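You operate a simulated robot arm through the tools that you are given. There is no shell and no other tool. Be economical: measure what you need, move in short steps, check, and stop when the job is done.

You run a simulated two-armed robot. Do the job below in one go: nothing can be reset, and whatever is moved stays where it is left.

JOB
Fetch the white rubber pad and set it on the teal disc. Take the red sensor and put it on the press bench shelf. Put the yellow sensor on top of the loose flat anvil. Close the hot cabinet door. Put the book from the top shelf of the grey shelving on the purple notebook. Pull the top bench drawer open. Any order will do. Set down upright: white rubber pad, red sensor, yellow sensor.

It is judged by the outcome, as a careful person would: the job done as asked, and still so three seconds after it is handed in. It fails if anything else is knocked over, pushed out of place, dropped, spilled or broken.

ROBOT AND FRAMES
Two 7-joint arms with two-finger grippers on one trunk, on a base that drives. Base frame: it is fixed to the floor where the robot stands at the start and does not move with it; the origin is under the middle of the robot, x ahead of it, y to its left, z up; the surface under the hand at the start is at about z = 800. Units: mm, degrees, N and s.
The left shoulder is at the start at [60, 123, 945], the right one opposite. With the tool pointing down near the work surface each hand reaches from about 360 to 800 mm from the robot's upright axis, wherever it stands, measured 20 degrees to its own side. Places, roughly: book (3x15x21 cm) [-8800, -5100, 1700]; hot cabinet door [-8300, 0, 1100]; loose flat anvil (11x16x5 cm) [-4000, 1800, 400]; notebook [-9000, -4500, 1250]; press bench shelf [-6400, 2000, 400]; red sensor (7x5x6 cm) [-6800, 1800, 800]; teal disc (11x11x2 cm) [-2100, 2100, 400]; top bench drawer [-3600, 1800, 600]; white rubber pad (4x9x8 cm) [500, 100, 800]; yellow sensor (7x5x6 cm) [-6800, 1900, 800]. Payload 1.47 kg a hand.
The TCP of each hand is the grasp point between the finger pads, 16 mm short of the fingertips. In the tool frame z runs along the fingers and y along their closing line. Largest opening 87 mm; the body of the gripper starts 55 mm behind the TCP.
Orientation is told as [roll, pitch, yaw] about the base's x, y, z axes, in that order, counted from this pose: with the fingers straight down and closing along the base's y, the tool's x points along the base's -x, its y along +y and its z along -z.

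CONTROLS
- The arms move only by the tool play_rows. It takes "left_targets", "right_targets" or both (then of equal length, played together; a hand with none holds still); each is a list of rows, each a list of 7 numbers: the shift along the tool's x, y, z in units of 50 mm (1.0 is 50 mm), then the turn, a rotation vector about the tool's x, y, z in units of 5 degrees (1.0 is 5 degrees), then the finger opening in mm, from 0 to 87. In form: [[tx, ty, tz, wx, wy, wz, grip], ...]. A call has 1 to 8 rows; each row shifts and turns the commanded pose from where the row before left it, along the tool's axes as they then stand. A call with a number of a shift or a turn outside -1 to 1 is refused whole. Each row takes 0.2 s and may step no farther than 50 mm and 8.6 degrees from the row before; otherwise, or with a gripper value out of range, the whole call is refused. Where a pose cannot be reached the arm comes as near as it can. A force on the tool above 40 N (or 10 N above the force at the start of the call, whichever is more), or a blocked arm, ends the call early, and 0.2 s more pass. The fingers move at their own pace (about 153 mm/s each) and stop on an object; they squeeze with about 28 N. The grip force told is the motor's: it shows also when the fingers shut on nothing. Time passes only in rows, and 0.2 s behind the last, so rows that do not move let the fingers close. The reply holds the time, the measured pose of the TCP, the force on the tool along the base axes, the opening and the grip force, in the units named above and with some noise, with the torque about the TCP (base axes, N m) and any sound that the robot's microphone picked up, and new pictures: "views" is both (left out), scene, wrist or none (wrist: the cameras of the hands that moved).
- Cameras (640 x 400 px; columns grow to the right, rows downward): "scene" is now at [85.2, 30.6, 1507.3]; the picture's right is [0.36, -0.93, 0.00], its down [-0.65, -0.25, -0.72] and it looks along [0.67, 0.26, -0.70] (base axes); focal length 281 px, centre (320, 200). "left" rides on the left gripper at [73, -12, -90] in its tool frame; the picture's right is [0.16, 0.99, 0.00], its down [-0.72, 0.12, -0.68] and it looks along [-0.67, 0.11, 0.73] (tool axes); focal length 247 px, centre (320, 200). "right" rides on the right gripper at [73, 12, -90] in its tool frame; the picture's right is [-0.16, 0.99, 0.00], its down [-0.72, -0.12, -0.68] and it looks along [-0.67, -0.11, 0.73] (tool axes); focal length 247 px, centre (320, 200).
- lift_body(by): slides the trunk up (or, below 0, down) by that many mm; the arms and the scene camera ride with it, the base frame stays. It gives what a move gives, with no picture.
- base_move(legs): drives the robot by 1 to 6 legs, each [ahead, left, turn to the left] in mm, mm and degrees, along the robot's own axes; the way and the turn of a leg run together, so that a leg with both is an arc; at most 1500 mm and 180 degrees a leg. The arms and the cameras ride along, it lands a little off, and it stops where it bumps. It gives what a move gives, and a new picture of the scene camera.
- head_to(pan, tilt): turns the head with the scene camera to pan (to the left, within 120 degrees either way) and tilt (down, from -29 to 69), counted from straight ahead of the robot. It gives what a move gives, and a new picture of the scene camera.
- point_at(camera, pixels): for up to 12 pixels [column, row] of the newest picture of that camera ("zoom" is the newest enlarged one), the place [x, y, z] in the base frame of the surface seen there, good to about 2 mm. The clock stands still meanwhile.
- close_up(camera, box): a new picture of the part [left, top, right, bottom] of that camera's present view, enlarged. The clock stands still meanwhile.
- sign_off(): hands the job in; it is judged then, once.

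Work in short steps. Measure before you move; look again where a grasp or a placing could have gone wrong, and mend it. You have 110 turns and 260 pictures in all, those below and enlarged ones among them. Open the grippers and draw the arms clear of the work before you hand the job in, unless the task says otherwise; then end with one line.

The tools are called after "Emit:" as name(argument=value, ...) on one line, values as JSON. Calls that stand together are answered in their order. play_rows: Moves the arms, as the interface text tells. Its arguments: {"type":"object","properties":{"left_targets":{"type":"array","items":{"type":"array","items":{"type":"number"}}},"right_targets":{"type":"array","items":{"type":"array","items":{"type":"number"}}},"views":{"type":"string","enum":["both","scene","wrist","none"]}},"required":[]} The other tools are called the same way: lift_body (by) slides the trunk up or down; base_move (legs) drives the base; head_to (pan, tilt) turns the head that bears the scene camera; point_at (camera, pixels) gives the place of the surface under pixels of a picture; close_up (camera, box) takes an enlarged picture of a part of a camera's view; sign_off () hands the job in.

At the start:

```text
time_s: 0.0
left_eef_pos: [497.3, 409.3, 1058.4]
left_ee_rot: [0.1, -0.1, 0.0]
left_wrist_force: [0.1, -0.6, 0.2]
left_wrist_torque: [-0.03, -0.01, 0.0]
left_opening: 87.1
left_gripper_force: 0.1
right_eef_pos: [638.8, -182.4, 1006.8]
right_ee_rot: [0.0, 0.0, 0.0]
right_wrist_force: [0.3, -0.3, 0.7]
right_wrist_torque: [-0.01, 0.0, 0.0]
right_opening: 87.0
right_gripper_force: 0.1
trunk travel left (down, up): [-100.0, 130.0]
robot x, y, heading: [2.3, 2.3, -0.2]
head pan, tilt: [21.4, 44.1]
```

scene: 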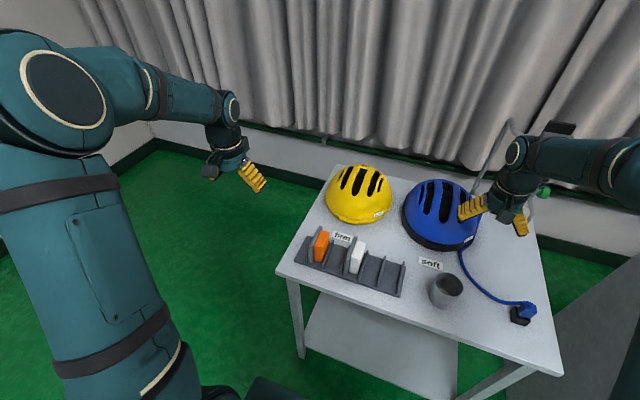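
right: 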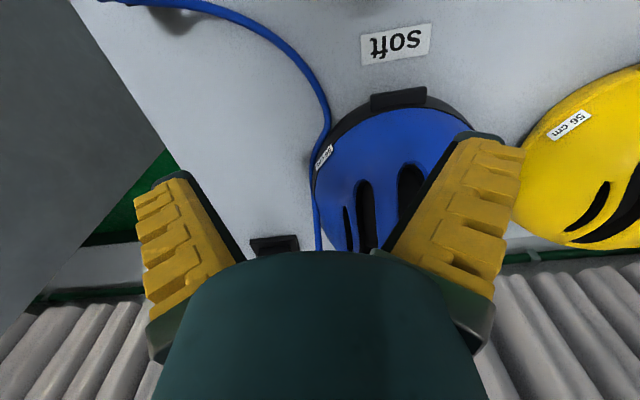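
left: 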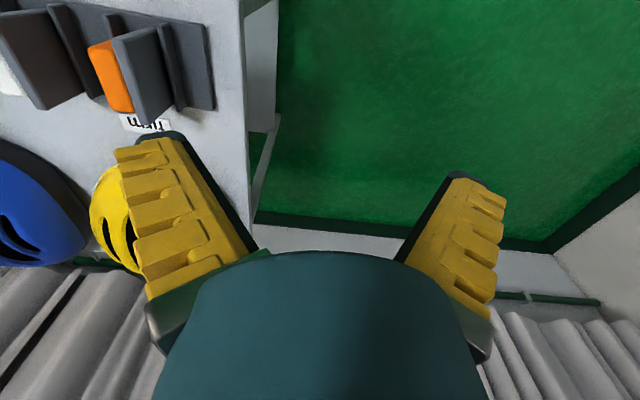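

The white pad stands in the grey rack near scene pixel (357,257). I enlarge that part to measure it.

Emit:
close_up(camera="scene", box=[280, 210, 440, 310])

Emit:
point_at(camera="scene", pixels=[[357, 244], [355, 262], [300, 262], [390, 292], [335, 275], [375, 262], [310, 320], [320, 245]])

```text
4.00 times, centred on (360, 260) of scene
```

zoom: 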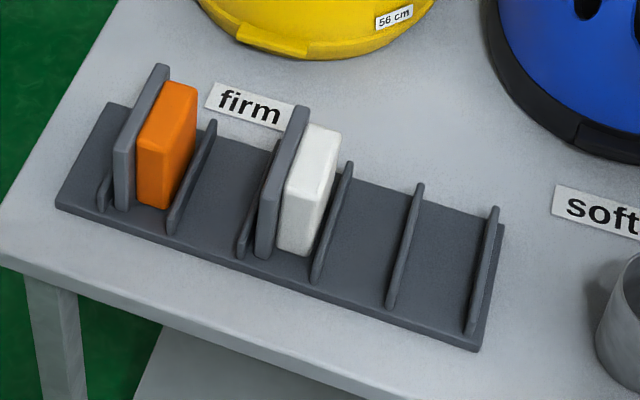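

```text
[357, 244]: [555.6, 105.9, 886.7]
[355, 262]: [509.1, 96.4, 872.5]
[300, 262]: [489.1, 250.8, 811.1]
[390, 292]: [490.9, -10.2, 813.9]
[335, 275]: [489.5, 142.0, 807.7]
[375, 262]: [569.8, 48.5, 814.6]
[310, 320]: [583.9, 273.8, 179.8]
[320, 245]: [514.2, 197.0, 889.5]
```

I measure the pad and the grey plate beside it in the enlarged picture.

Emit:
point_at(camera="zoom", pixels=[[305, 128], [336, 133], [289, 185], [317, 195], [300, 108], [266, 185], [276, 250], [308, 252], [268, 255], [345, 165], [318, 280], [262, 215]])

```text
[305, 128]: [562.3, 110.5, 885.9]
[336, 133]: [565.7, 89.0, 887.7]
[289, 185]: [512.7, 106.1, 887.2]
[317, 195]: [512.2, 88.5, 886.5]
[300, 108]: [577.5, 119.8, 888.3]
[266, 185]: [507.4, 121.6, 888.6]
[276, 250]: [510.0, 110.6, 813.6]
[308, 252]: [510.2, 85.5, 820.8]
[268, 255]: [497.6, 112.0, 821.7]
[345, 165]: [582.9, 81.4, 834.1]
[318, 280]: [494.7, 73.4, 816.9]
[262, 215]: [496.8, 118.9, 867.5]
```

The piece is a white pad on a grey backing plate: together y 85–125, x 496–579, top z 888, matching the 4x9x8 size. Dividers reach z 834, so I move the left hand over (538,104).

Emit:
play_rows(left_targets=[[-0.114, -0.872, 0.25, 0, 0, 0, 87], [-0.114, -0.872, 0.25, 0, 0, 0, 87], [-0.114, -0.872, 0.25, 0, 0, 0, 87], [-0.114, -0.872, 0.25, 0, 0, 0, 87], [-0.114, -0.872, 0.25, 0, 0, 0, 87], [-0.114, -0.872, 0.25, 0, 0, 0, 87], [-0.114, -0.872, 0.25, 0, 0, 0, 87], [0, 0, 0, 0, 0, 0, 87]])

```text
time_s: 1.8
left_eef_pos: [538.5, 104.6, 973.8]
left_ee_rot: [0.1, 0.0, 0.0]
left_wrist_force: [0.3, 0.4, 0.3]
left_wrist_torque: [-0.02, -0.06, -0.02]
left_opening: 87.0
left_gripper_force: 0.0
right_eef_pos: [637.9, -181.6, 1007.5]
right_ee_rot: [0.0, -0.1, 0.0]
right_wrist_force: [1.0, -0.5, 0.2]
right_wrist_torque: [-0.01, -0.03, 0.0]
right_opening: 87.4
right_gripper_force: 0.0
trunk travel left (down, up): [-100.0, 130.0]
robot x, y, heading: [-0.0, -0.7, 0.0]
head pan, tilt: [21.4, 44.1]
```

scene: 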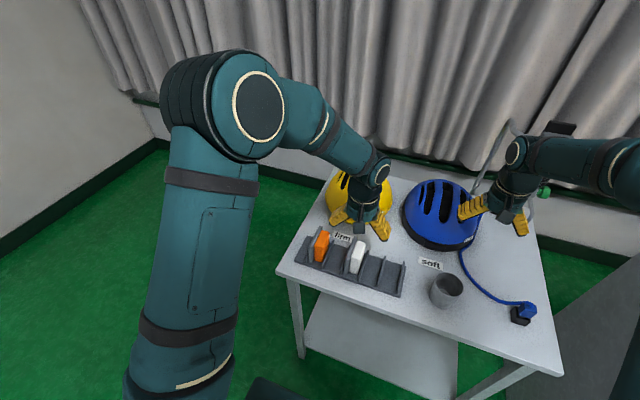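
left: 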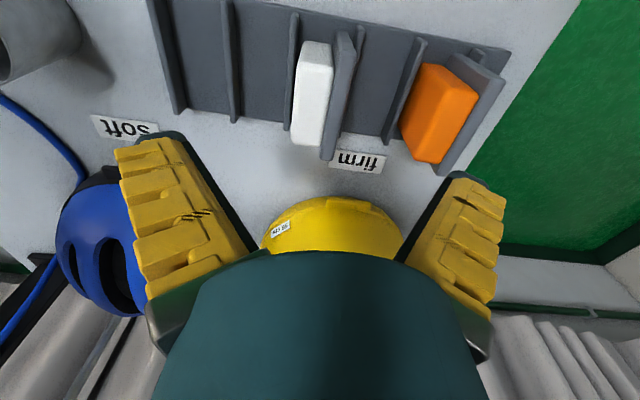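

The pad sits centred between the fingers. I lower to z 860 and close.

Emit:
play_rows(left_targets=[[0, 0, 0.8, 0, 0, 0, 87], [0, 0, 0.8, 0, 0, 0, 87], [0, 0, 0.68, 0, 0, 0, 87], [0, 0, 0, 0, 0, 0, 40], [0, 0, 0, 0, 0, 0, 20], [0, 0, 0, 0, 0, 0, 20]])

```text
time_s: 3.2
left_eef_pos: [536.8, 101.7, 859.3]
left_ee_rot: [0.0, 0.0, 0.1]
left_wrist_force: [0.7, 2.2, 10.5]
left_wrist_torque: [0.02, 0.13, 0.01]
left_opening: 32.1
left_gripper_force: 28.0
right_eef_pos: [637.4, -182.6, 1007.8]
right_ee_rot: [0.0, 0.0, -0.1]
right_wrist_force: [0.2, 0.3, -0.8]
right_wrist_torque: [0.02, 0.0, 0.0]
right_opening: 86.9
right_gripper_force: 0.1
trunk travel left (down, up): [-100.0, 130.0]
robot x, y, heading: [-0.3, -2.7, 0.0]
head pan, tilt: [21.4, 44.1]
```

scene: 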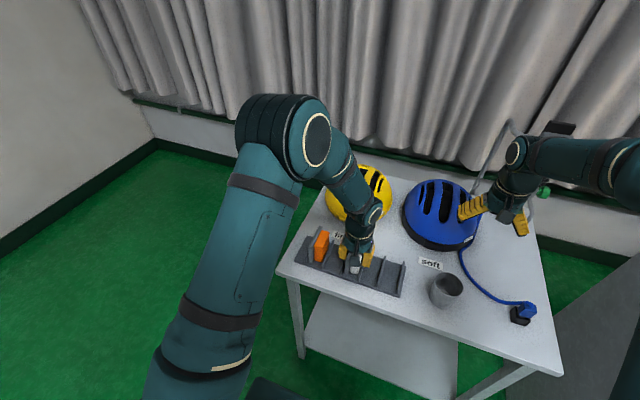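
left: 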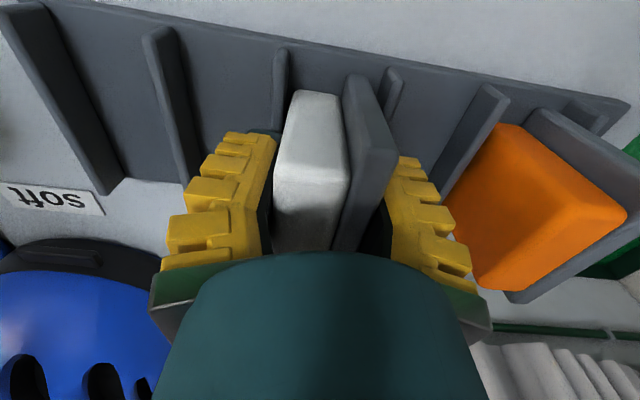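

Held at 32 mm opening. I lift slowly by 100 mm to see whether the pad and plate come along without the rack.

Emit:
play_rows(left_targets=[[0, 0, -0.3, 0, 0, 0, 20], [0, 0, -0.5, 0, 0, 0, 20], [0, 0, -0.8, 0, 0, 0, 20], [0, 0, -0.8, 0, 0, 0, 20], [0, 0, -0.8, 0, 0, 0, 20]])

```text
time_s: 4.4
left_eef_pos: [537.8, 100.3, 1018.5]
left_ee_rot: [0.1, 0.1, 0.1]
left_wrist_force: [0.5, 0.6, 0.4]
left_wrist_torque: [-0.02, -0.03, -0.04]
left_opening: 26.5
left_gripper_force: 4.6
right_eef_pos: [638.7, -182.3, 1007.7]
right_ee_rot: [0.1, 0.0, -0.1]
right_wrist_force: [-0.5, 0.4, 0.7]
right_wrist_torque: [0.02, -0.04, 0.01]
right_opening: 87.0
right_gripper_force: 0.0
trunk travel left (down, up): [-100.0, 130.0]
robot x, y, heading: [1.6, -3.9, -0.1]
head pan, tilt: [21.4, 44.1]
```

scene: 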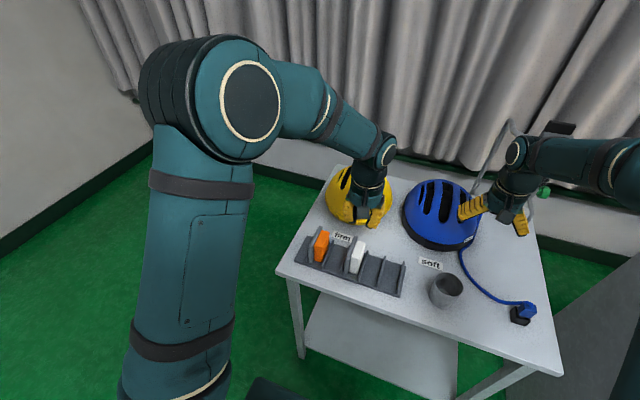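
left: 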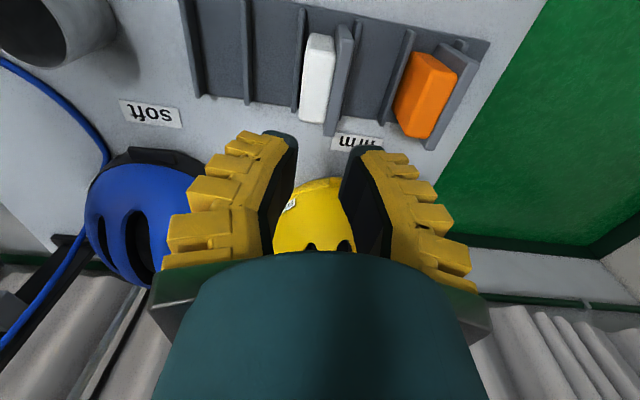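

The fingers slipped off; the pad is still in the rack at (315,80) of the left picture. I measure it again.

Emit:
close_up(camera="left", box=[240, 0, 480, 150])

Emit:
close_up(camera="scene", box=[310, 220, 406, 280])

Emit:
point_at(camera="zoom", pixels=[[295, 145], [345, 150], [270, 240], [310, 250], [283, 120], [228, 240], [230, 330], [260, 340], [300, 345], [215, 345], [340, 350], [195, 330]])

```text
2.67 times, centred on (360, 75) of left
```

zoom: 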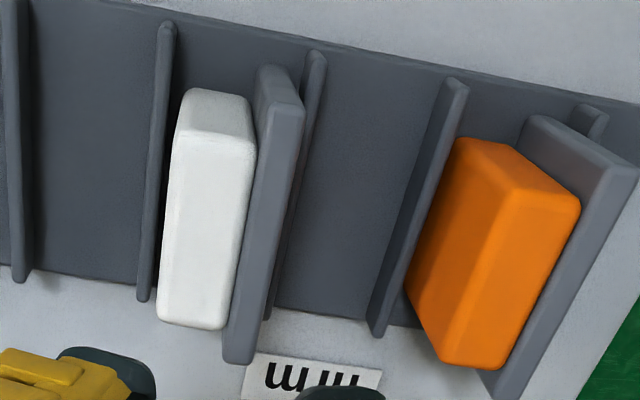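

```text
6.67 times, centred on (358, 250) of scene
```

zoom: 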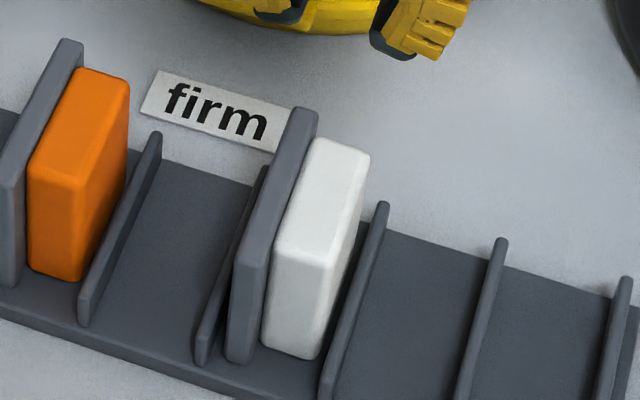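

```text
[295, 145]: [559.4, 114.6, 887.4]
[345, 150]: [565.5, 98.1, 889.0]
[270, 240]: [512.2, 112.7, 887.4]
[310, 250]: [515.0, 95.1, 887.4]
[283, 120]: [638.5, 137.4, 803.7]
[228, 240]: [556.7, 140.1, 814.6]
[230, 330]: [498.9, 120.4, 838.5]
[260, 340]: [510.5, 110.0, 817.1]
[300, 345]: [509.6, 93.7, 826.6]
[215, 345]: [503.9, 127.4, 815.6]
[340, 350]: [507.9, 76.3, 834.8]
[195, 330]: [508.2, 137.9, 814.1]
```

The piece stands unharmed, shifted a few mm (y about 92–128). I go down again centred at y 110, z 856, with a full close command and a slower lift.

Emit:
play_rows(left_targets=[[0, 0.1, 0.6, 0, 0, 0, 87], [0, 0.1, 0.8, 0, 0, 0, 87], [0, 0, 0.9, 0, 0, 0, 70], [0, 0, 0.7, 0, 0, 0, 70], [0, 0, 0.24, 0, 0, 0, 65], [0, 0, 0, 0, 0, 0, 65]], views="wrist")

```text
time_s: 5.8
left_eef_pos: [538.9, 113.9, 853.0]
left_ee_rot: [0.0, 0.0, 0.0]
left_wrist_force: [-0.3, 0.4, 0.6]
left_wrist_torque: [-0.02, 0.03, 0.04]
left_opening: 69.2
left_gripper_force: 2.9
right_eef_pos: [638.6, -182.7, 1006.3]
right_ee_rot: [0.0, 0.0, 0.0]
right_wrist_force: [0.6, 0.7, -0.7]
right_wrist_torque: [0.01, 0.03, -0.01]
right_opening: 86.8
right_gripper_force: 0.0
trunk travel left (down, up): [-100.0, 130.0]
robot x, y, heading: [-1.7, -0.2, -0.3]
head pan, tilt: [21.4, 44.1]
```

left: 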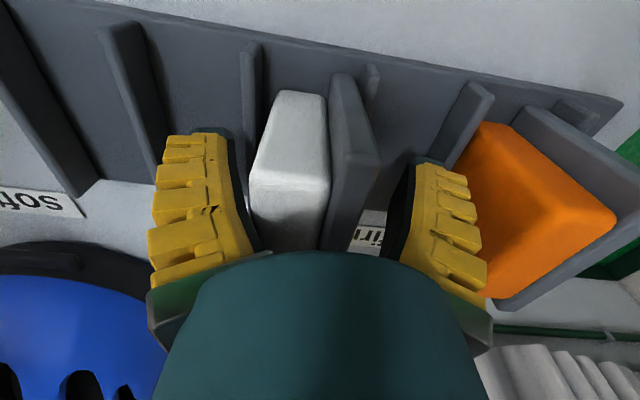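

The piece is slightly to the low-y side; I shift 4 mm, close fully, and then lift slowly a little.

Emit:
play_rows(left_targets=[[0, -0.08, 0, 0, 0, 0, 50], [0, 0, 0, 0, 0, 0, 0], [0, 0, 0, 0, 0, 0, 0], [0, 0, 0, 0, 0, 0, 0], [0, 0, -0.1, 0, 0, 0, 0], [0, 0, -0.1, 0, 0, 0, 0], [0, 0, -0.2, 0, 0, 0, 0]], views="wrist")

```text
time_s: 7.4
left_eef_pos: [538.7, 109.1, 873.3]
left_ee_rot: [0.0, 0.1, -0.2]
left_wrist_force: [-0.5, -8.7, -1.9]
left_wrist_torque: [-0.34, -0.1, 0.03]
left_opening: 31.8
left_gripper_force: 27.7
right_eef_pos: [638.3, -182.6, 1006.9]
right_ee_rot: [0.0, 0.1, 0.0]
right_wrist_force: [-0.9, 0.0, -0.2]
right_wrist_torque: [0.03, -0.01, -0.02]
right_opening: 87.0
right_gripper_force: 0.1
trunk travel left (down, up): [-100.0, 130.0]
robot x, y, heading: [0.8, 0.5, 0.1]
head pan, tilt: [21.4, 44.1]
```

left: 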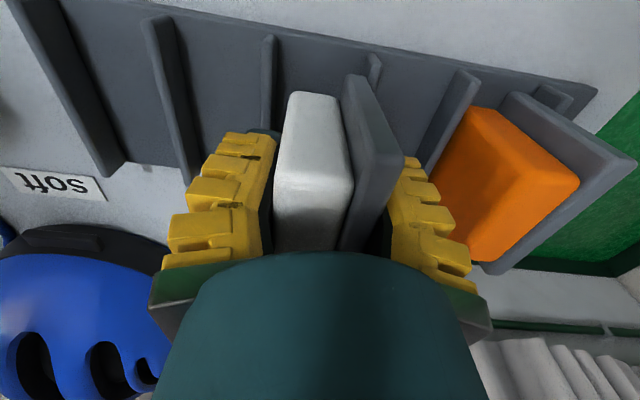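

It comes with the hand now (opening 31.8, weight about 2 N). I keep lifting.

Emit:
play_rows(left_targets=[[0, 0, -0.3, 0, 0, 0, 0], [0, 0, -0.5, 0, 0, 0, 0], [0, 0, -0.7, 0, 0, 0, 0], [0, 0, -0.7, 0, 0, 0, 0], [0, 0, -0.7, 0, 0, 0, 0], [0, 0, 0, 0, 0, 0, 0]])

```text
time_s: 8.8
left_eef_pos: [538.4, 108.7, 1020.6]
left_ee_rot: [0.0, 0.0, 0.0]
left_wrist_force: [-0.1, 0.0, -1.5]
left_wrist_torque: [0.0, -0.02, -0.02]
left_opening: 31.7
left_gripper_force: 27.8
right_eef_pos: [638.9, -182.3, 1005.8]
right_ee_rot: [0.0, 0.0, -0.1]
right_wrist_force: [0.1, -0.7, -0.7]
right_wrist_torque: [-0.01, 0.01, -0.02]
right_opening: 87.0
right_gripper_force: 0.2
trunk travel left (down, up): [-100.0, 130.0]
robot x, y, heading: [0.5, -6.2, 0.0]
head pan, tilt: [21.4, 44.1]
```

scene: 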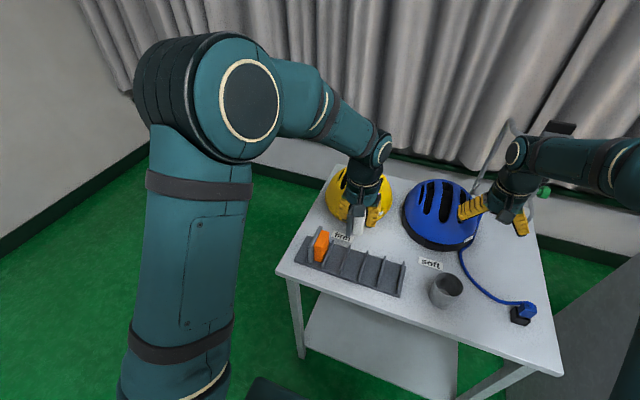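
left: 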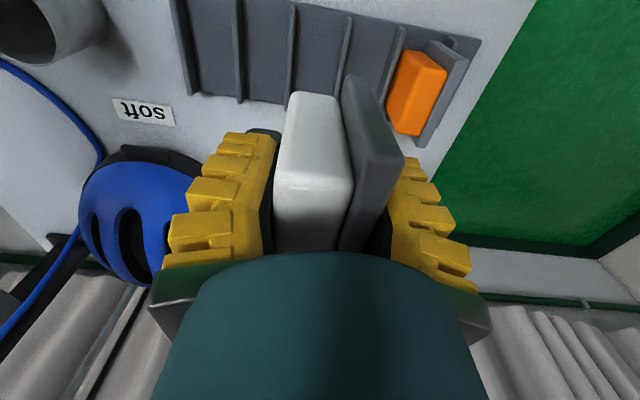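

The pad is held well. I back off from the table and then look around.

Emit:
base_move(legs=[[-450, 0, 0]])

Emit:
head_to(pan=110, tilt=15)

Emit:
head_to(pan=-115, tilt=15)

```text
time_s: 11.6
left_eef_pos: [81.1, 110.8, 1020.9]
left_ee_rot: [0.0, 0.0, 0.5]
left_wrist_force: [-0.4, -0.3, -1.2]
left_wrist_torque: [-0.03, -0.04, 0.02]
left_opening: 32.2
left_gripper_force: 27.9
right_eef_pos: [181.9, -178.8, 1006.2]
right_ee_rot: [-0.1, -0.1, 0.4]
right_wrist_force: [-0.6, -0.1, 0.6]
right_wrist_torque: [-0.02, 0.0, -0.01]
right_opening: 87.0
right_gripper_force: 0.1
trunk travel left (down, up): [-100.0, 130.0]
robot x, y, heading: [-458.2, -2.5, 0.2]
head pan, tilt: [21.4, 44.1]
```

scene: 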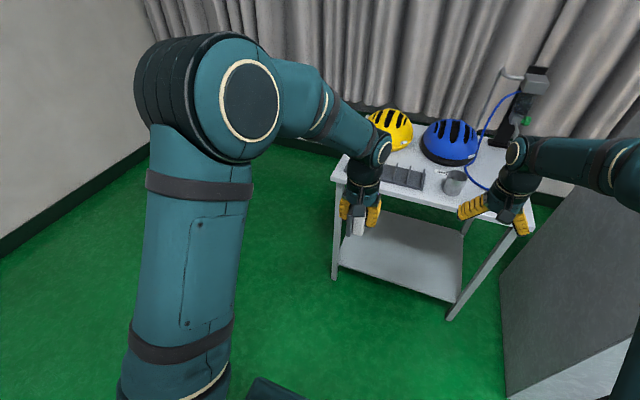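

```text
time_s: 13.2
left_eef_pos: [81.6, 111.7, 1020.0]
left_ee_rot: [0.0, 0.0, 0.4]
left_wrist_force: [-0.2, -1.3, -1.1]
left_wrist_torque: [-0.04, -0.04, -0.01]
left_opening: 31.9
left_gripper_force: 27.8
right_eef_pos: [182.6, -179.2, 1006.2]
right_ee_rot: [0.0, -0.1, 0.5]
right_wrist_force: [0.4, 0.4, -1.2]
right_wrist_torque: [0.01, 0.03, 0.03]
right_opening: 87.0
right_gripper_force: 0.1
trunk travel left (down, up): [-100.0, 130.0]
robot x, y, heading: [-461.2, 1.0, 0.5]
head pan, tilt: [110.0, 15.0]
```

scene: 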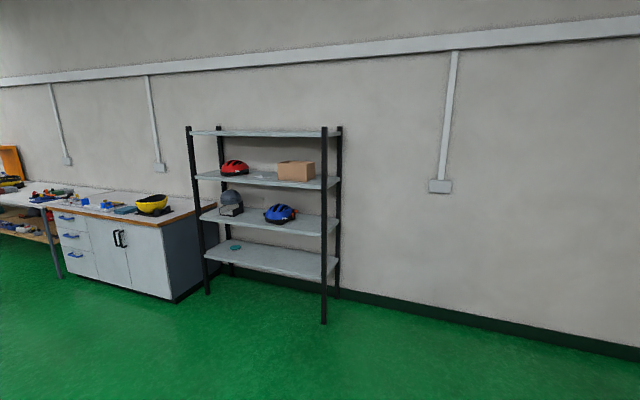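

```text
time_s: 16.4
left_eef_pos: [80.9, 111.4, 1020.6]
left_ee_rot: [0.0, 0.0, 0.5]
left_wrist_force: [-0.1, 0.3, -1.5]
left_wrist_torque: [-0.02, 0.0, 0.01]
left_opening: 32.0
left_gripper_force: 28.3
right_eef_pos: [182.2, -178.6, 1007.2]
right_ee_rot: [0.0, 0.0, 0.4]
right_wrist_force: [0.5, 0.7, -0.3]
right_wrist_torque: [0.01, 0.02, -0.02]
right_opening: 87.0
right_gripper_force: 0.0
trunk travel left (down, up): [-100.0, 130.0]
robot x, y, heading: [-457.6, 0.7, 0.5]
head pan, tilt: [-115.0, 15.0]
```

scene: 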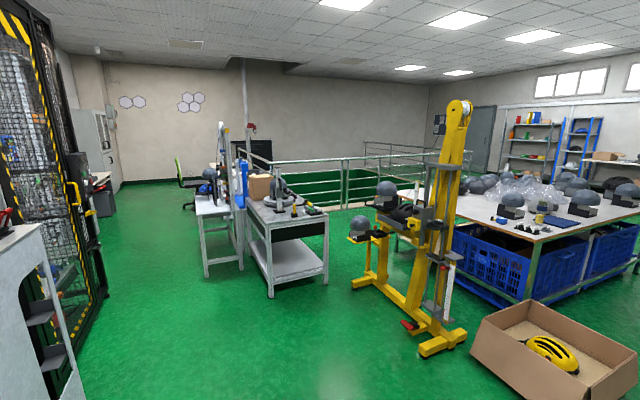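

The teal disc lies on the low shelf of the metal rack. I look there again and measure it.

Emit:
head_to(pan=115, tilt=20)

Emit:
close_up(camera="scene", box=[200, 100, 440, 250])

```text
time_s: 19.7
left_eef_pos: [81.2, 111.3, 1020.7]
left_ee_rot: [0.0, 0.0, 0.4]
left_wrist_force: [-0.3, -0.2, -1.4]
left_wrist_torque: [-0.02, 0.03, 0.0]
left_opening: 32.0
left_gripper_force: 28.0
right_eef_pos: [183.7, -179.1, 1006.6]
right_ee_rot: [0.0, 0.1, 0.5]
right_wrist_force: [-0.8, -1.4, 0.3]
right_wrist_torque: [-0.03, -0.02, 0.03]
right_opening: 87.1
right_gripper_force: 0.0
trunk travel left (down, up): [-100.0, 130.0]
robot x, y, heading: [-453.8, 1.4, 0.4]
head pan, tilt: [115.0, 20.0]
```

scene: 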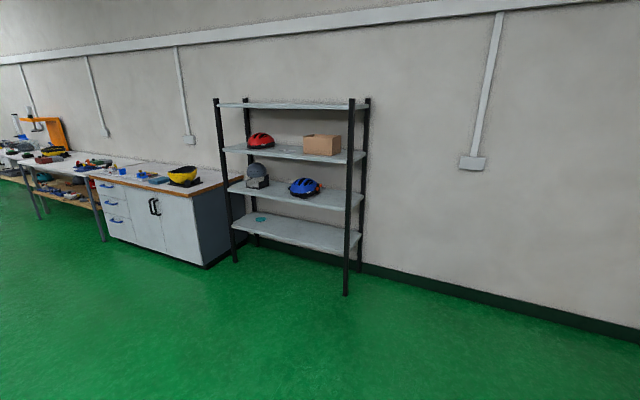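

```text
2.67 times, centred on (320, 175) of scene
```

zoom: 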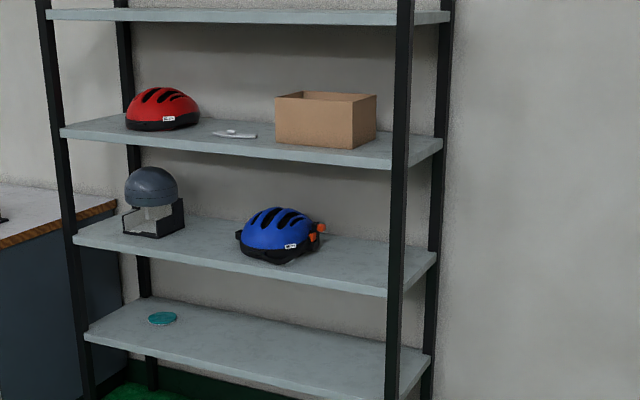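

Emit:
point_at(camera="zoom", pixels=[[162, 318], [105, 338], [350, 385], [110, 248], [350, 285], [145, 232], [280, 260], [60, 200], [396, 250], [150, 300]])

```text
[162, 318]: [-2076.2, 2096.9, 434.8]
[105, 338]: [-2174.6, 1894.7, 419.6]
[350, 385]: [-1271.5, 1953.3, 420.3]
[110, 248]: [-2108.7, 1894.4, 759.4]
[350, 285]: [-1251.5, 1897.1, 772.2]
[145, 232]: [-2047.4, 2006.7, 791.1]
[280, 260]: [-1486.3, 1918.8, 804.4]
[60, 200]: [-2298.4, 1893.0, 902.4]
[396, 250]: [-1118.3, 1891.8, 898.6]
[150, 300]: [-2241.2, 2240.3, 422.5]
```

Disc top is at (-2076, 2097, 435) under a shelf at z≈750, 200 mm deep, so the pad must be regripped with a forward-tilted hand. I turn left toward the benches and look.

Emit:
base_move(legs=[[0, 0, 90]])

Emit:
head_to(pan=70, tilt=15)

```text
time_s: 24.0
left_eef_pos: [-594.9, 530.5, 1020.5]
left_ee_rot: [0.0, 0.0, 93.1]
left_wrist_force: [0.4, 0.8, -1.7]
left_wrist_torque: [-0.02, 0.02, 0.01]
left_opening: 32.0
left_gripper_force: 28.2
right_eef_pos: [-309.5, 646.7, 1006.9]
right_ee_rot: [0.0, 0.0, 93.0]
right_wrist_force: [-0.6, 0.4, 1.0]
right_wrist_torque: [0.01, -0.02, -0.02]
right_opening: 86.9
right_gripper_force: 0.0
trunk travel left (down, up): [-100.0, 130.0]
robot x, y, heading: [-458.0, -1.9, 93.0]
head pan, tilt: [115.0, 20.0]
```

scene: 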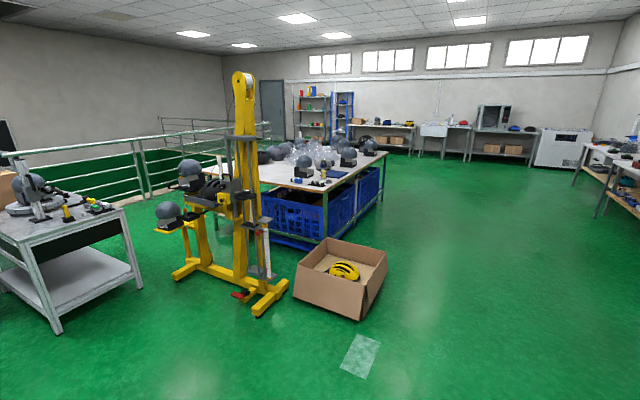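

```text
time_s: 25.1
left_eef_pos: [-594.4, 530.0, 1020.2]
left_ee_rot: [0.0, 0.0, 93.1]
left_wrist_force: [0.1, 0.1, -1.6]
left_wrist_torque: [0.0, -0.02, -0.01]
left_opening: 31.8
left_gripper_force: 27.8
right_eef_pos: [-309.2, 645.1, 1007.1]
right_ee_rot: [0.0, 0.1, 93.1]
right_wrist_force: [0.3, -0.1, -0.3]
right_wrist_torque: [-0.03, 0.03, 0.0]
right_opening: 87.2
right_gripper_force: 0.1
trunk travel left (down, up): [-100.0, 130.0]
robot x, y, heading: [-454.9, -0.7, 93.1]
head pan, tilt: [70.0, 15.0]
```

scene: 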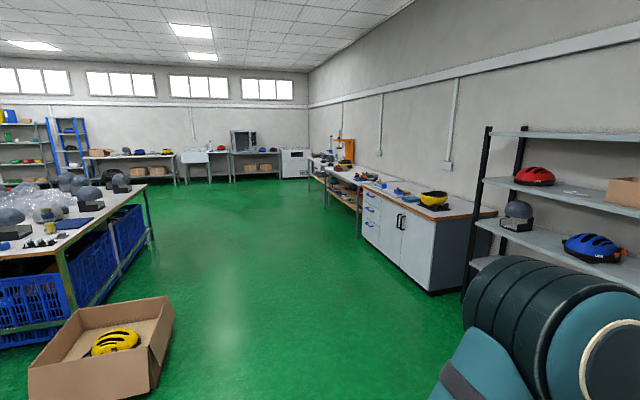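

The aisle toward -x is clear beside the box at (100,345). I measure box, bench front and top.

Emit:
point_at(camera="scene", pixels=[[172, 310], [140, 395], [150, 240], [435, 212], [400, 200], [375, 195], [432, 285], [370, 205], [360, 195], [455, 215], [330, 190], [325, 175]])

Emit:
close_up(camera="scene", box=[290, 130, 498, 260])

```text
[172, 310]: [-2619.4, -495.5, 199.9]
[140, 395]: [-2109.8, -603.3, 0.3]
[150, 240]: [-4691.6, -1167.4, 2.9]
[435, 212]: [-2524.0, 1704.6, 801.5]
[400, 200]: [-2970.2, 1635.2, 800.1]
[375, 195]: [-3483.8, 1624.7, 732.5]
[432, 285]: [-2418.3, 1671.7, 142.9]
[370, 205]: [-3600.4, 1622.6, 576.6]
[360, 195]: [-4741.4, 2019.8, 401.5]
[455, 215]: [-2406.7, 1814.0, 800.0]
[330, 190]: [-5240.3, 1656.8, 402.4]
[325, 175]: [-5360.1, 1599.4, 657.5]
```

```text
3.08 times, centred on (394, 195) of scene
```

zoom: 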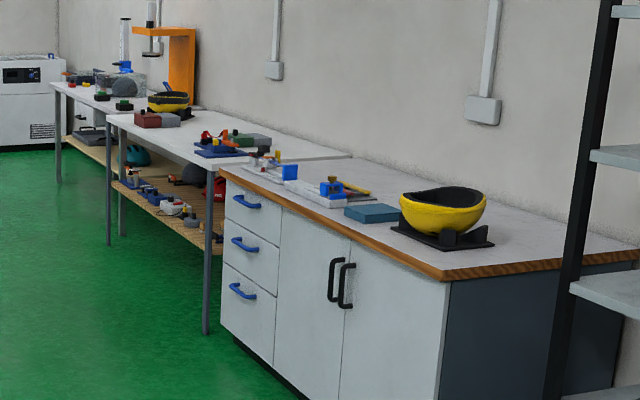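

Bench top is z 800 with its front at y≈1625. I drive to about (-2370, 850) facing the bench.

Emit:
base_move(legs=[[0, 0, -3], [850, 0, 0], [0, 1500, 0], [0, 415, 0]])

Emit:
head_to(pan=0, tilt=45)

```text
time_s: 46.7
left_eef_pos: [-2485.3, 1369.9, 1020.0]
left_ee_rot: [-0.1, 0.0, 89.8]
left_wrist_force: [0.3, -0.6, -2.0]
left_wrist_torque: [-0.01, -0.01, 0.02]
left_opening: 31.7
left_gripper_force: 28.2
right_eef_pos: [-2194.8, 1468.4, 1006.8]
right_ee_rot: [0.0, 0.0, 89.9]
right_wrist_force: [0.1, 0.5, -0.2]
right_wrist_torque: [-0.02, 0.01, 0.0]
right_opening: 87.2
right_gripper_force: 0.2
trunk travel left (down, up): [-100.0, 130.0]
robot x, y, heading: [-2375.1, 830.8, 90.0]
head pan, tilt: [70.0, 15.0]
```

scene: 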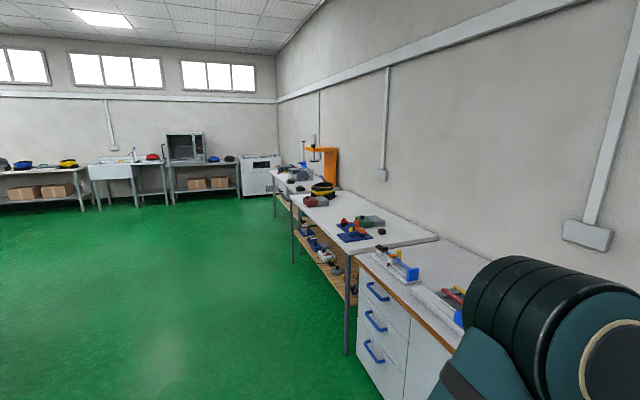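

```text
time_s: 48.1
left_eef_pos: [-2486.0, 1370.1, 1019.9]
left_ee_rot: [0.1, 0.0, 89.9]
left_wrist_force: [-0.2, -0.5, -1.1]
left_wrist_torque: [0.01, 0.0, 0.0]
left_opening: 31.8
left_gripper_force: 27.7
right_eef_pos: [-2193.9, 1468.3, 1006.9]
right_ee_rot: [0.1, 0.0, 89.8]
right_wrist_force: [0.3, 0.7, -0.1]
right_wrist_torque: [-0.01, -0.04, -0.01]
right_opening: 87.0
right_gripper_force: 0.0
trunk travel left (down, up): [-100.0, 130.0]
robot x, y, heading: [-2377.3, 828.3, 89.9]
head pan, tilt: [0.0, 45.0]
```

scene: 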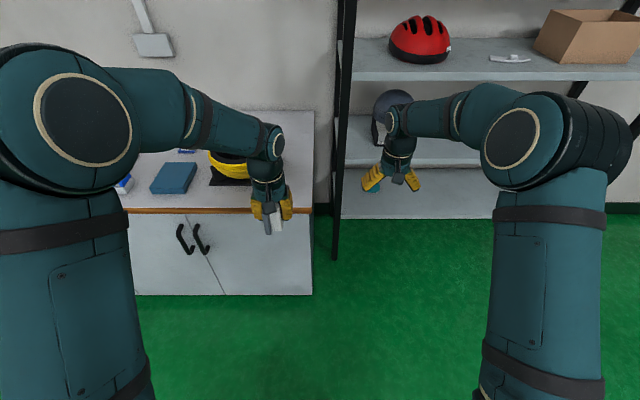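

I measure the free corner of the bench top at (270–310, 165–205) and the stand's edge.

Emit:
point_at(camera="scene", pixels=[[212, 183], [250, 185], [225, 205], [308, 205], [308, 150], [200, 205], [300, 180], [243, 200], [190, 190]])

```text
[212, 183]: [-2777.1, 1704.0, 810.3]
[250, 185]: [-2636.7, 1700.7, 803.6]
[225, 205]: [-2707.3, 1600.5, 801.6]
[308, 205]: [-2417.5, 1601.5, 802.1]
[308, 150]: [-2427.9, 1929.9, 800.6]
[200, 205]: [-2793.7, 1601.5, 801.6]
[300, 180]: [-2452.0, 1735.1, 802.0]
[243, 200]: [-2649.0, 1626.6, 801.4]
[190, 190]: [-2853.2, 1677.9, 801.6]
```

Free area is x -2620…-2420, y > 1600. I drive ahead so the pad comes over about (-2500, 1660).

Emit:
base_move(legs=[[290, 14, 0]])

```text
time_s: 50.1
left_eef_pos: [-2492.7, 1668.7, 1018.6]
left_ee_rot: [0.0, 0.2, 89.2]
left_wrist_force: [0.8, 0.6, -2.0]
left_wrist_torque: [-0.02, 0.02, 0.02]
left_opening: 31.7
left_gripper_force: 28.4
right_eef_pos: [-2199.6, 1765.0, 1006.3]
right_ee_rot: [0.0, 0.1, 89.3]
right_wrist_force: [-0.3, -0.3, 0.1]
right_wrist_torque: [0.02, 0.01, -0.02]
right_opening: 86.9
right_gripper_force: 0.0
trunk travel left (down, up): [-100.0, 130.0]
robot x, y, heading: [-2393.1, 1128.7, 89.3]
head pan, tilt: [0.0, 45.0]
```

scene: 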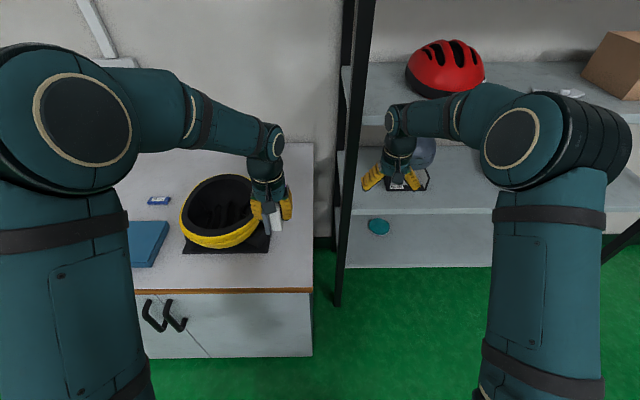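

I lower the pad to just above the bench (TCP z≈850).

Emit:
play_rows(left_targets=[[0, 0, 0.7, 0, 0, 0, 0], [0, 0, 0.8, 0, 0, 0, 0], [0, 0, 0.8, 0, 0, 0, 0], [0, 0, 0.7, 0, 0, 0, 0], [0, 0, 0.37, 0, 0, 0, 0], [0, 0, 0, 0, 0, 0, 0]], views="both")

```text
time_s: 51.5
left_eef_pos: [-2491.9, 1668.6, 850.1]
left_ee_rot: [0.0, 0.0, 89.3]
left_wrist_force: [-0.7, -0.2, -1.1]
left_wrist_torque: [0.03, 0.01, 0.01]
left_opening: 31.8
left_gripper_force: 28.0
right_eef_pos: [-2199.5, 1764.6, 1007.1]
right_ee_rot: [-0.1, 0.1, 89.2]
right_wrist_force: [1.0, -0.6, 0.2]
right_wrist_torque: [-0.03, 0.01, 0.01]
right_opening: 87.1
right_gripper_force: 0.1
trunk travel left (down, up): [-100.0, 130.0]
robot x, y, heading: [-2390.9, 1130.7, 89.3]
head pan, tilt: [0.0, 45.0]
```

scene: 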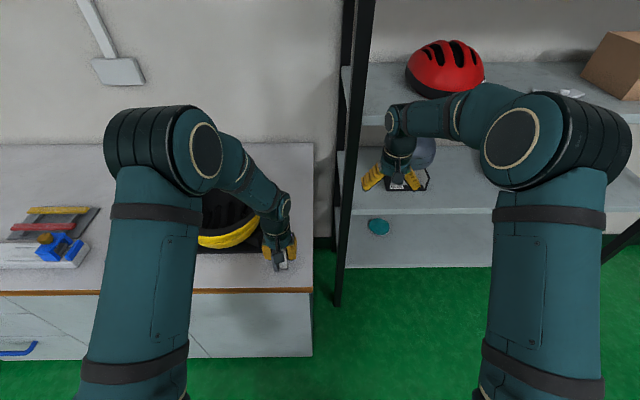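
left: 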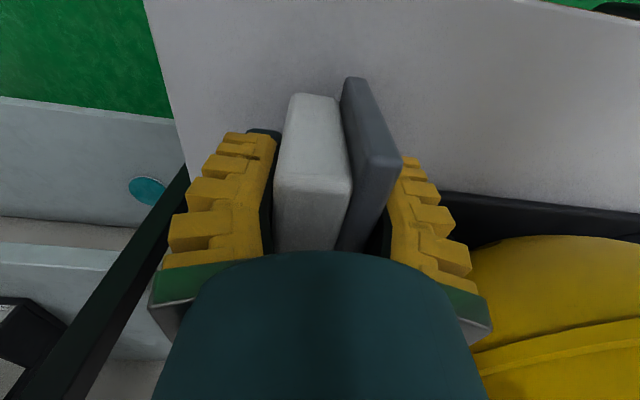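

I measure the pad's top to know how far it hangs below, then lower in small steps.

Emit:
point_at(camera="left", pixels=[[315, 105], [320, 160], [355, 90], [385, 150], [290, 240]])

Emit:
play_rows(left_targets=[[0, 0, 0.06, 0, 0, 0, 0], [0, 0, 0.06, 0, 0, 0, 0], [0, 0, 0.04, 0, 0, 0, 0]], views="none")

```text
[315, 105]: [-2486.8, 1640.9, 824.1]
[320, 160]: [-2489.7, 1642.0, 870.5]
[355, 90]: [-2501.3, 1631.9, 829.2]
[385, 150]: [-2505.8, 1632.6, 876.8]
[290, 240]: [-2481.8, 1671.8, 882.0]
```

```text
time_s: 52.3
left_eef_pos: [-2492.8, 1669.2, 843.9]
left_ee_rot: [0.0, -0.1, 89.3]
left_wrist_force: [-0.1, 0.0, -1.3]
left_wrist_torque: [-0.05, 0.02, 0.02]
left_opening: 31.7
left_gripper_force: 28.0
right_eef_pos: [-2199.9, 1764.3, 1007.2]
right_ee_rot: [0.0, 0.0, 89.3]
right_wrist_force: [0.4, 0.0, 0.4]
right_wrist_torque: [0.0, 0.01, 0.01]
right_opening: 87.2
right_gripper_force: 0.1
trunk travel left (down, up): [-100.0, 130.0]
robot x, y, heading: [-2387.3, 1128.1, 89.2]
head pan, tilt: [0.0, 45.0]
```

No contact yet; I continue in 2–3 mm steps.

Emit:
play_rows(left_targets=[[0, 0, 0.05, 0, 0, 0, 0], [0, 0, 0.05, 0, 0, 0, 0], [0, 0, 0.05, 0, 0, 0, 0]], views="none")

```text
time_s: 53.1
left_eef_pos: [-2491.1, 1669.0, 838.2]
left_ee_rot: [0.1, -0.3, 89.3]
left_wrist_force: [-0.3, 0.9, 19.7]
left_wrist_torque: [-0.08, -0.02, -0.02]
left_opening: 36.1
left_gripper_force: 28.4
right_eef_pos: [-2200.3, 1764.2, 1007.5]
right_ee_rot: [0.0, 0.0, 89.4]
right_wrist_force: [0.9, -0.3, 0.6]
right_wrist_torque: [-0.01, 0.0, 0.03]
right_opening: 86.9
right_gripper_force: 0.0
trunk travel left (down, up): [-100.0, 130.0]
robot x, y, heading: [-2390.7, 1126.2, 89.4]
head pan, tilt: [0.0, 45.0]
```

It stands on the bench (19.7 N up). I open and rise.

Emit:
play_rows(left_targets=[[0, 0, -0.03, 0, 0, 0, 45], [0, 0, 0, 0, 0, 0, 70], [0, 0, 0, 0, 0, 0, 80], [0, 0, -0.5, 0, 0, 0, 80], [0, 0, -0.9, 0, 0, 0, 80], [0, 0, -0.9, 0, 0, 0, 80], [0, 0, -0.9, 0, 0, 0, 80], [0, 0, 0, 0, 0, 0, 80]])

```text
time_s: 54.9
left_eef_pos: [-2492.7, 1665.4, 997.8]
left_ee_rot: [0.1, -0.1, 89.3]
left_wrist_force: [0.0, 0.3, -0.8]
left_wrist_torque: [-0.01, -0.02, 0.04]
left_opening: 81.9
left_gripper_force: 1.1
right_eef_pos: [-2199.7, 1764.3, 1007.5]
right_ee_rot: [0.1, 0.0, 89.3]
right_wrist_force: [0.2, -0.3, 0.0]
right_wrist_torque: [-0.01, 0.0, -0.02]
right_opening: 87.2
right_gripper_force: 0.1
trunk travel left (down, up): [-100.0, 130.0]
robot x, y, heading: [-2394.5, 1127.9, 89.4]
head pan, tilt: [0.0, 45.0]
```

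scene: 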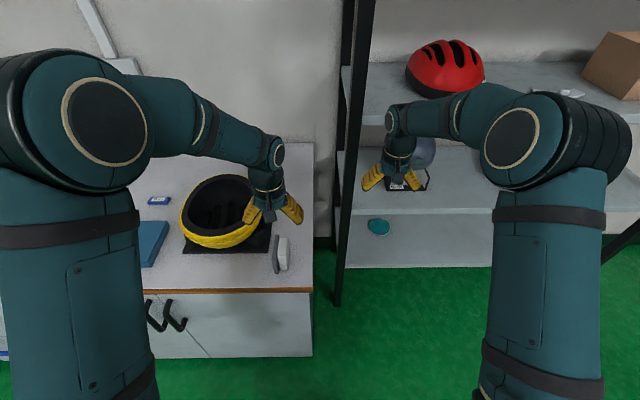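
left: 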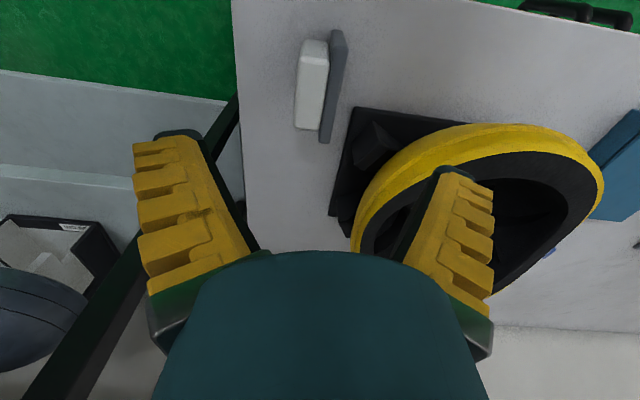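

The pad stands upright on the bench. I back up 200 mm and tilt the left hand so the fingers point forward.

Emit:
base_move(legs=[[-200, 0, 0]])

Emit:
play_rows(left_targets=[[0, 0, 0, 0, -1, 0, 80], [0, 0, 0, 0, -1, 0, 80], [0, 0, 0, 0, -1, 0, 80], [0, 0, 0, 0, -1, 0, 80], [0, 0, 0, 0, -1, 0, 80], [0, 0, 0, 0, -1, 0, 80], [0, 0, 0, 0, -1, 0, 80], [0, 0, 0, 0, -1, 0, 80]], views="none")

Emit:
play_rows(left_targets=[[0, 0, 0, 0, -1, 0, 80], [0, 0, 0, 0, -1, 0, 80], [0, 0, 0, 0, -1, 0, 80], [0, 0, 0, 0, -1, 0, 80], [0, 0, 0, 0, 0, 0, 80]])

```text
time_s: 56.5
left_eef_pos: [-2494.3, 1469.1, 998.7]
left_ee_rot: [-0.1, 0.0, 89.1]
left_wrist_force: [0.0, -0.6, -0.1]
left_wrist_torque: [0.02, -0.05, -0.01]
left_opening: 81.8
left_gripper_force: 1.5
right_eef_pos: [-2200.0, 1566.8, 1007.8]
right_ee_rot: [0.0, 0.0, 89.1]
right_wrist_force: [-0.1, 0.2, -0.2]
right_wrist_torque: [0.01, -0.03, 0.0]
right_opening: 87.2
right_gripper_force: 0.0
trunk travel left (down, up): [-100.0, 130.0]
robot x, y, heading: [-2391.9, 937.6, 88.8]
head pan, tilt: [0.0, 45.0]
```

scene: 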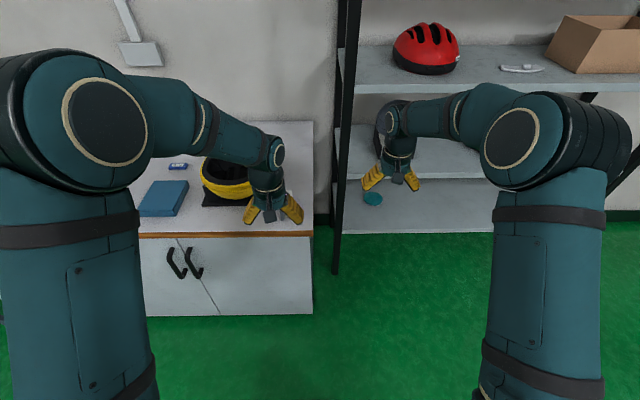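

```text
time_s: 58.3
left_eef_pos: [-2495.6, 1470.1, 997.9]
left_ee_rot: [0.0, -40.1, 89.1]
left_wrist_force: [0.4, 0.4, 0.0]
left_wrist_torque: [-0.02, 0.01, -0.01]
left_opening: 81.6
left_gripper_force: 1.8
right_eef_pos: [-2200.5, 1568.5, 1007.1]
right_ee_rot: [0.0, 0.0, 89.1]
right_wrist_force: [0.0, 0.0, 0.1]
right_wrist_torque: [0.05, 0.02, -0.03]
right_opening: 87.0
right_gripper_force: 0.0
trunk travel left (down, up): [-100.0, 130.0]
robot x, y, heading: [-2393.5, 932.5, 88.9]
head pan, tilt: [0.0, 45.0]
```

```text
time_s: 59.5
left_eef_pos: [-2493.6, 1470.4, 997.8]
left_ee_rot: [0.1, -60.1, 89.1]
left_wrist_force: [0.5, -0.3, 0.3]
left_wrist_torque: [-0.01, 0.01, -0.03]
left_opening: 81.7
left_gripper_force: 1.3
right_eef_pos: [-2199.6, 1566.7, 1006.8]
right_ee_rot: [0.0, 0.0, 89.1]
right_wrist_force: [0.3, -1.0, 0.4]
right_wrist_torque: [-0.01, 0.01, -0.01]
right_opening: 87.1
right_gripper_force: 0.1
trunk travel left (down, up): [-100.0, 130.0]
robot x, y, heading: [-2392.8, 932.6, 89.1]
head pan, tilt: [0.0, 45.0]
```

scene: 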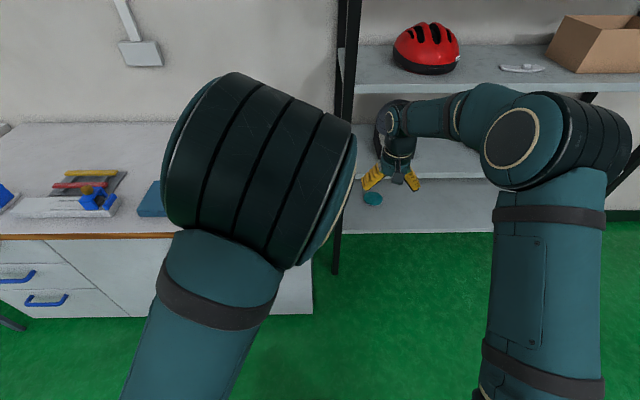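
left: 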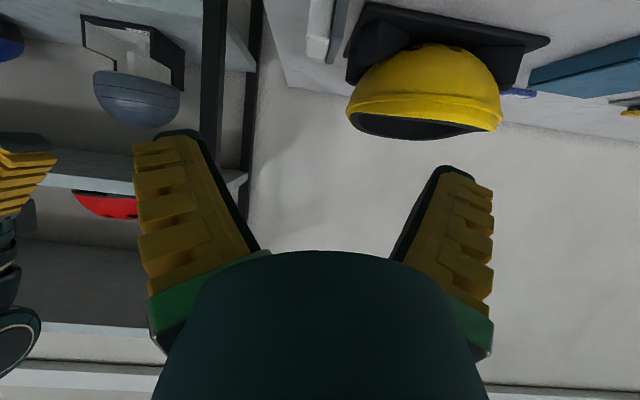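

The 60° tilt works. I move to the pre-grasp point 120 mm short of the pad along the fingers and look.

Emit:
play_rows(left_targets=[[0.23, 0, 0.58, 0, 0, 0, 80], [0.23, 0, 0.58, 0, 0, 0, 80], [0.23, 0, 0.58, 0, 0, 0, 80], [0.23, 0, 0.58, 0, 0, 0, 80], [0, 0, 0, 0, 0, 0, 80]], views="wrist")

Emit:
point_at(camera="left", pixels=[[313, 130], [340, 130], [320, 60], [345, 60], [315, 180], [300, 200], [340, 190]])

```text
time_s: 60.7
left_eef_pos: [-2491.2, 1547.5, 898.3]
left_ee_rot: [0.1, -60.0, 89.1]
left_wrist_force: [-0.5, -0.6, 0.3]
left_wrist_torque: [-0.01, 0.01, -0.04]
left_opening: 81.9
left_gripper_force: 1.5
right_eef_pos: [-2199.7, 1567.4, 1006.9]
right_ee_rot: [0.0, 0.0, 89.0]
right_wrist_force: [-0.8, -0.7, 0.2]
right_wrist_torque: [-0.01, 0.0, 0.02]
right_opening: 86.9
right_gripper_force: 0.1
trunk travel left (down, up): [-100.0, 130.0]
robot x, y, heading: [-2395.5, 935.6, 89.0]
head pan, tilt: [0.0, 45.0]
```

left: 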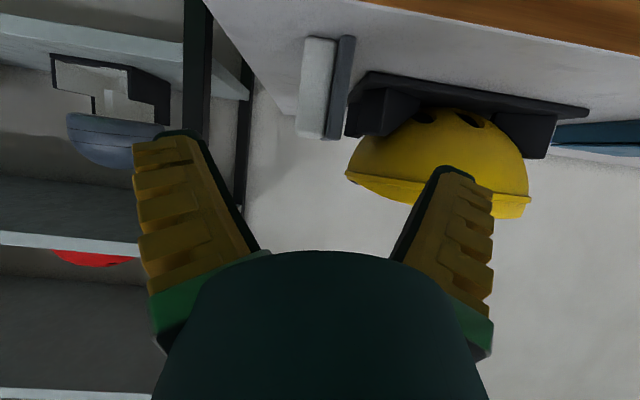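

```text
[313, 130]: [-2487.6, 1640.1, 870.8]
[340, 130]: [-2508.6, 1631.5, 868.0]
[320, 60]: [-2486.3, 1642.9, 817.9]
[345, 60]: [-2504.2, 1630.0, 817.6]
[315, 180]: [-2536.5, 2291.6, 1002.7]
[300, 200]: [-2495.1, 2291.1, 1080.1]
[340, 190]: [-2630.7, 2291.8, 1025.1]
```

Pad front at y 1631–1641, top z 876, centred x≈-2494. I advance 122 mm along the fingers and close fully.

Emit:
play_rows(left_targets=[[0, 0.05, 0.7, 0, 0, 0, 80], [0, 0, 0.7, 0, 0, 0, 80], [0, 0, 0.6, 0, 0, 0, 80], [0, 0, 0.44, 0, 0, 0, 80], [0, 0, 0, 0, 0, 0, 60], [0, 0, 0, 0, 0, 0, 0], [0, 0, 0, 0, 0, 0, 0], [0, 0, 0, 0, 0, 0, 0]], views="wrist")

```text
time_s: 62.5
left_eef_pos: [-2491.8, 1653.6, 838.6]
left_ee_rot: [0.0, -60.0, 89.1]
left_wrist_force: [0.4, 0.3, 3.1]
left_wrist_torque: [0.01, 0.05, -0.03]
left_opening: 31.8
left_gripper_force: 28.1
right_eef_pos: [-2201.0, 1567.5, 1006.9]
right_ee_rot: [0.1, 0.1, 89.1]
right_wrist_force: [0.5, 0.3, 0.4]
right_wrist_torque: [-0.03, -0.01, 0.03]
right_opening: 87.0
right_gripper_force: 0.1
trunk travel left (down, up): [-100.0, 130.0]
robot x, y, heading: [-2393.8, 936.5, 89.1]
head pan, tilt: [0.0, 45.0]
```

left: 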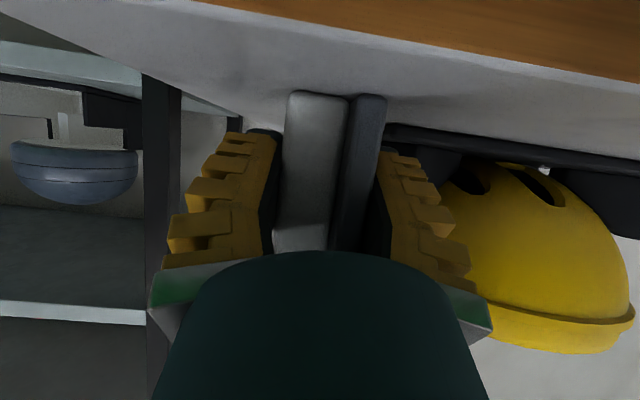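

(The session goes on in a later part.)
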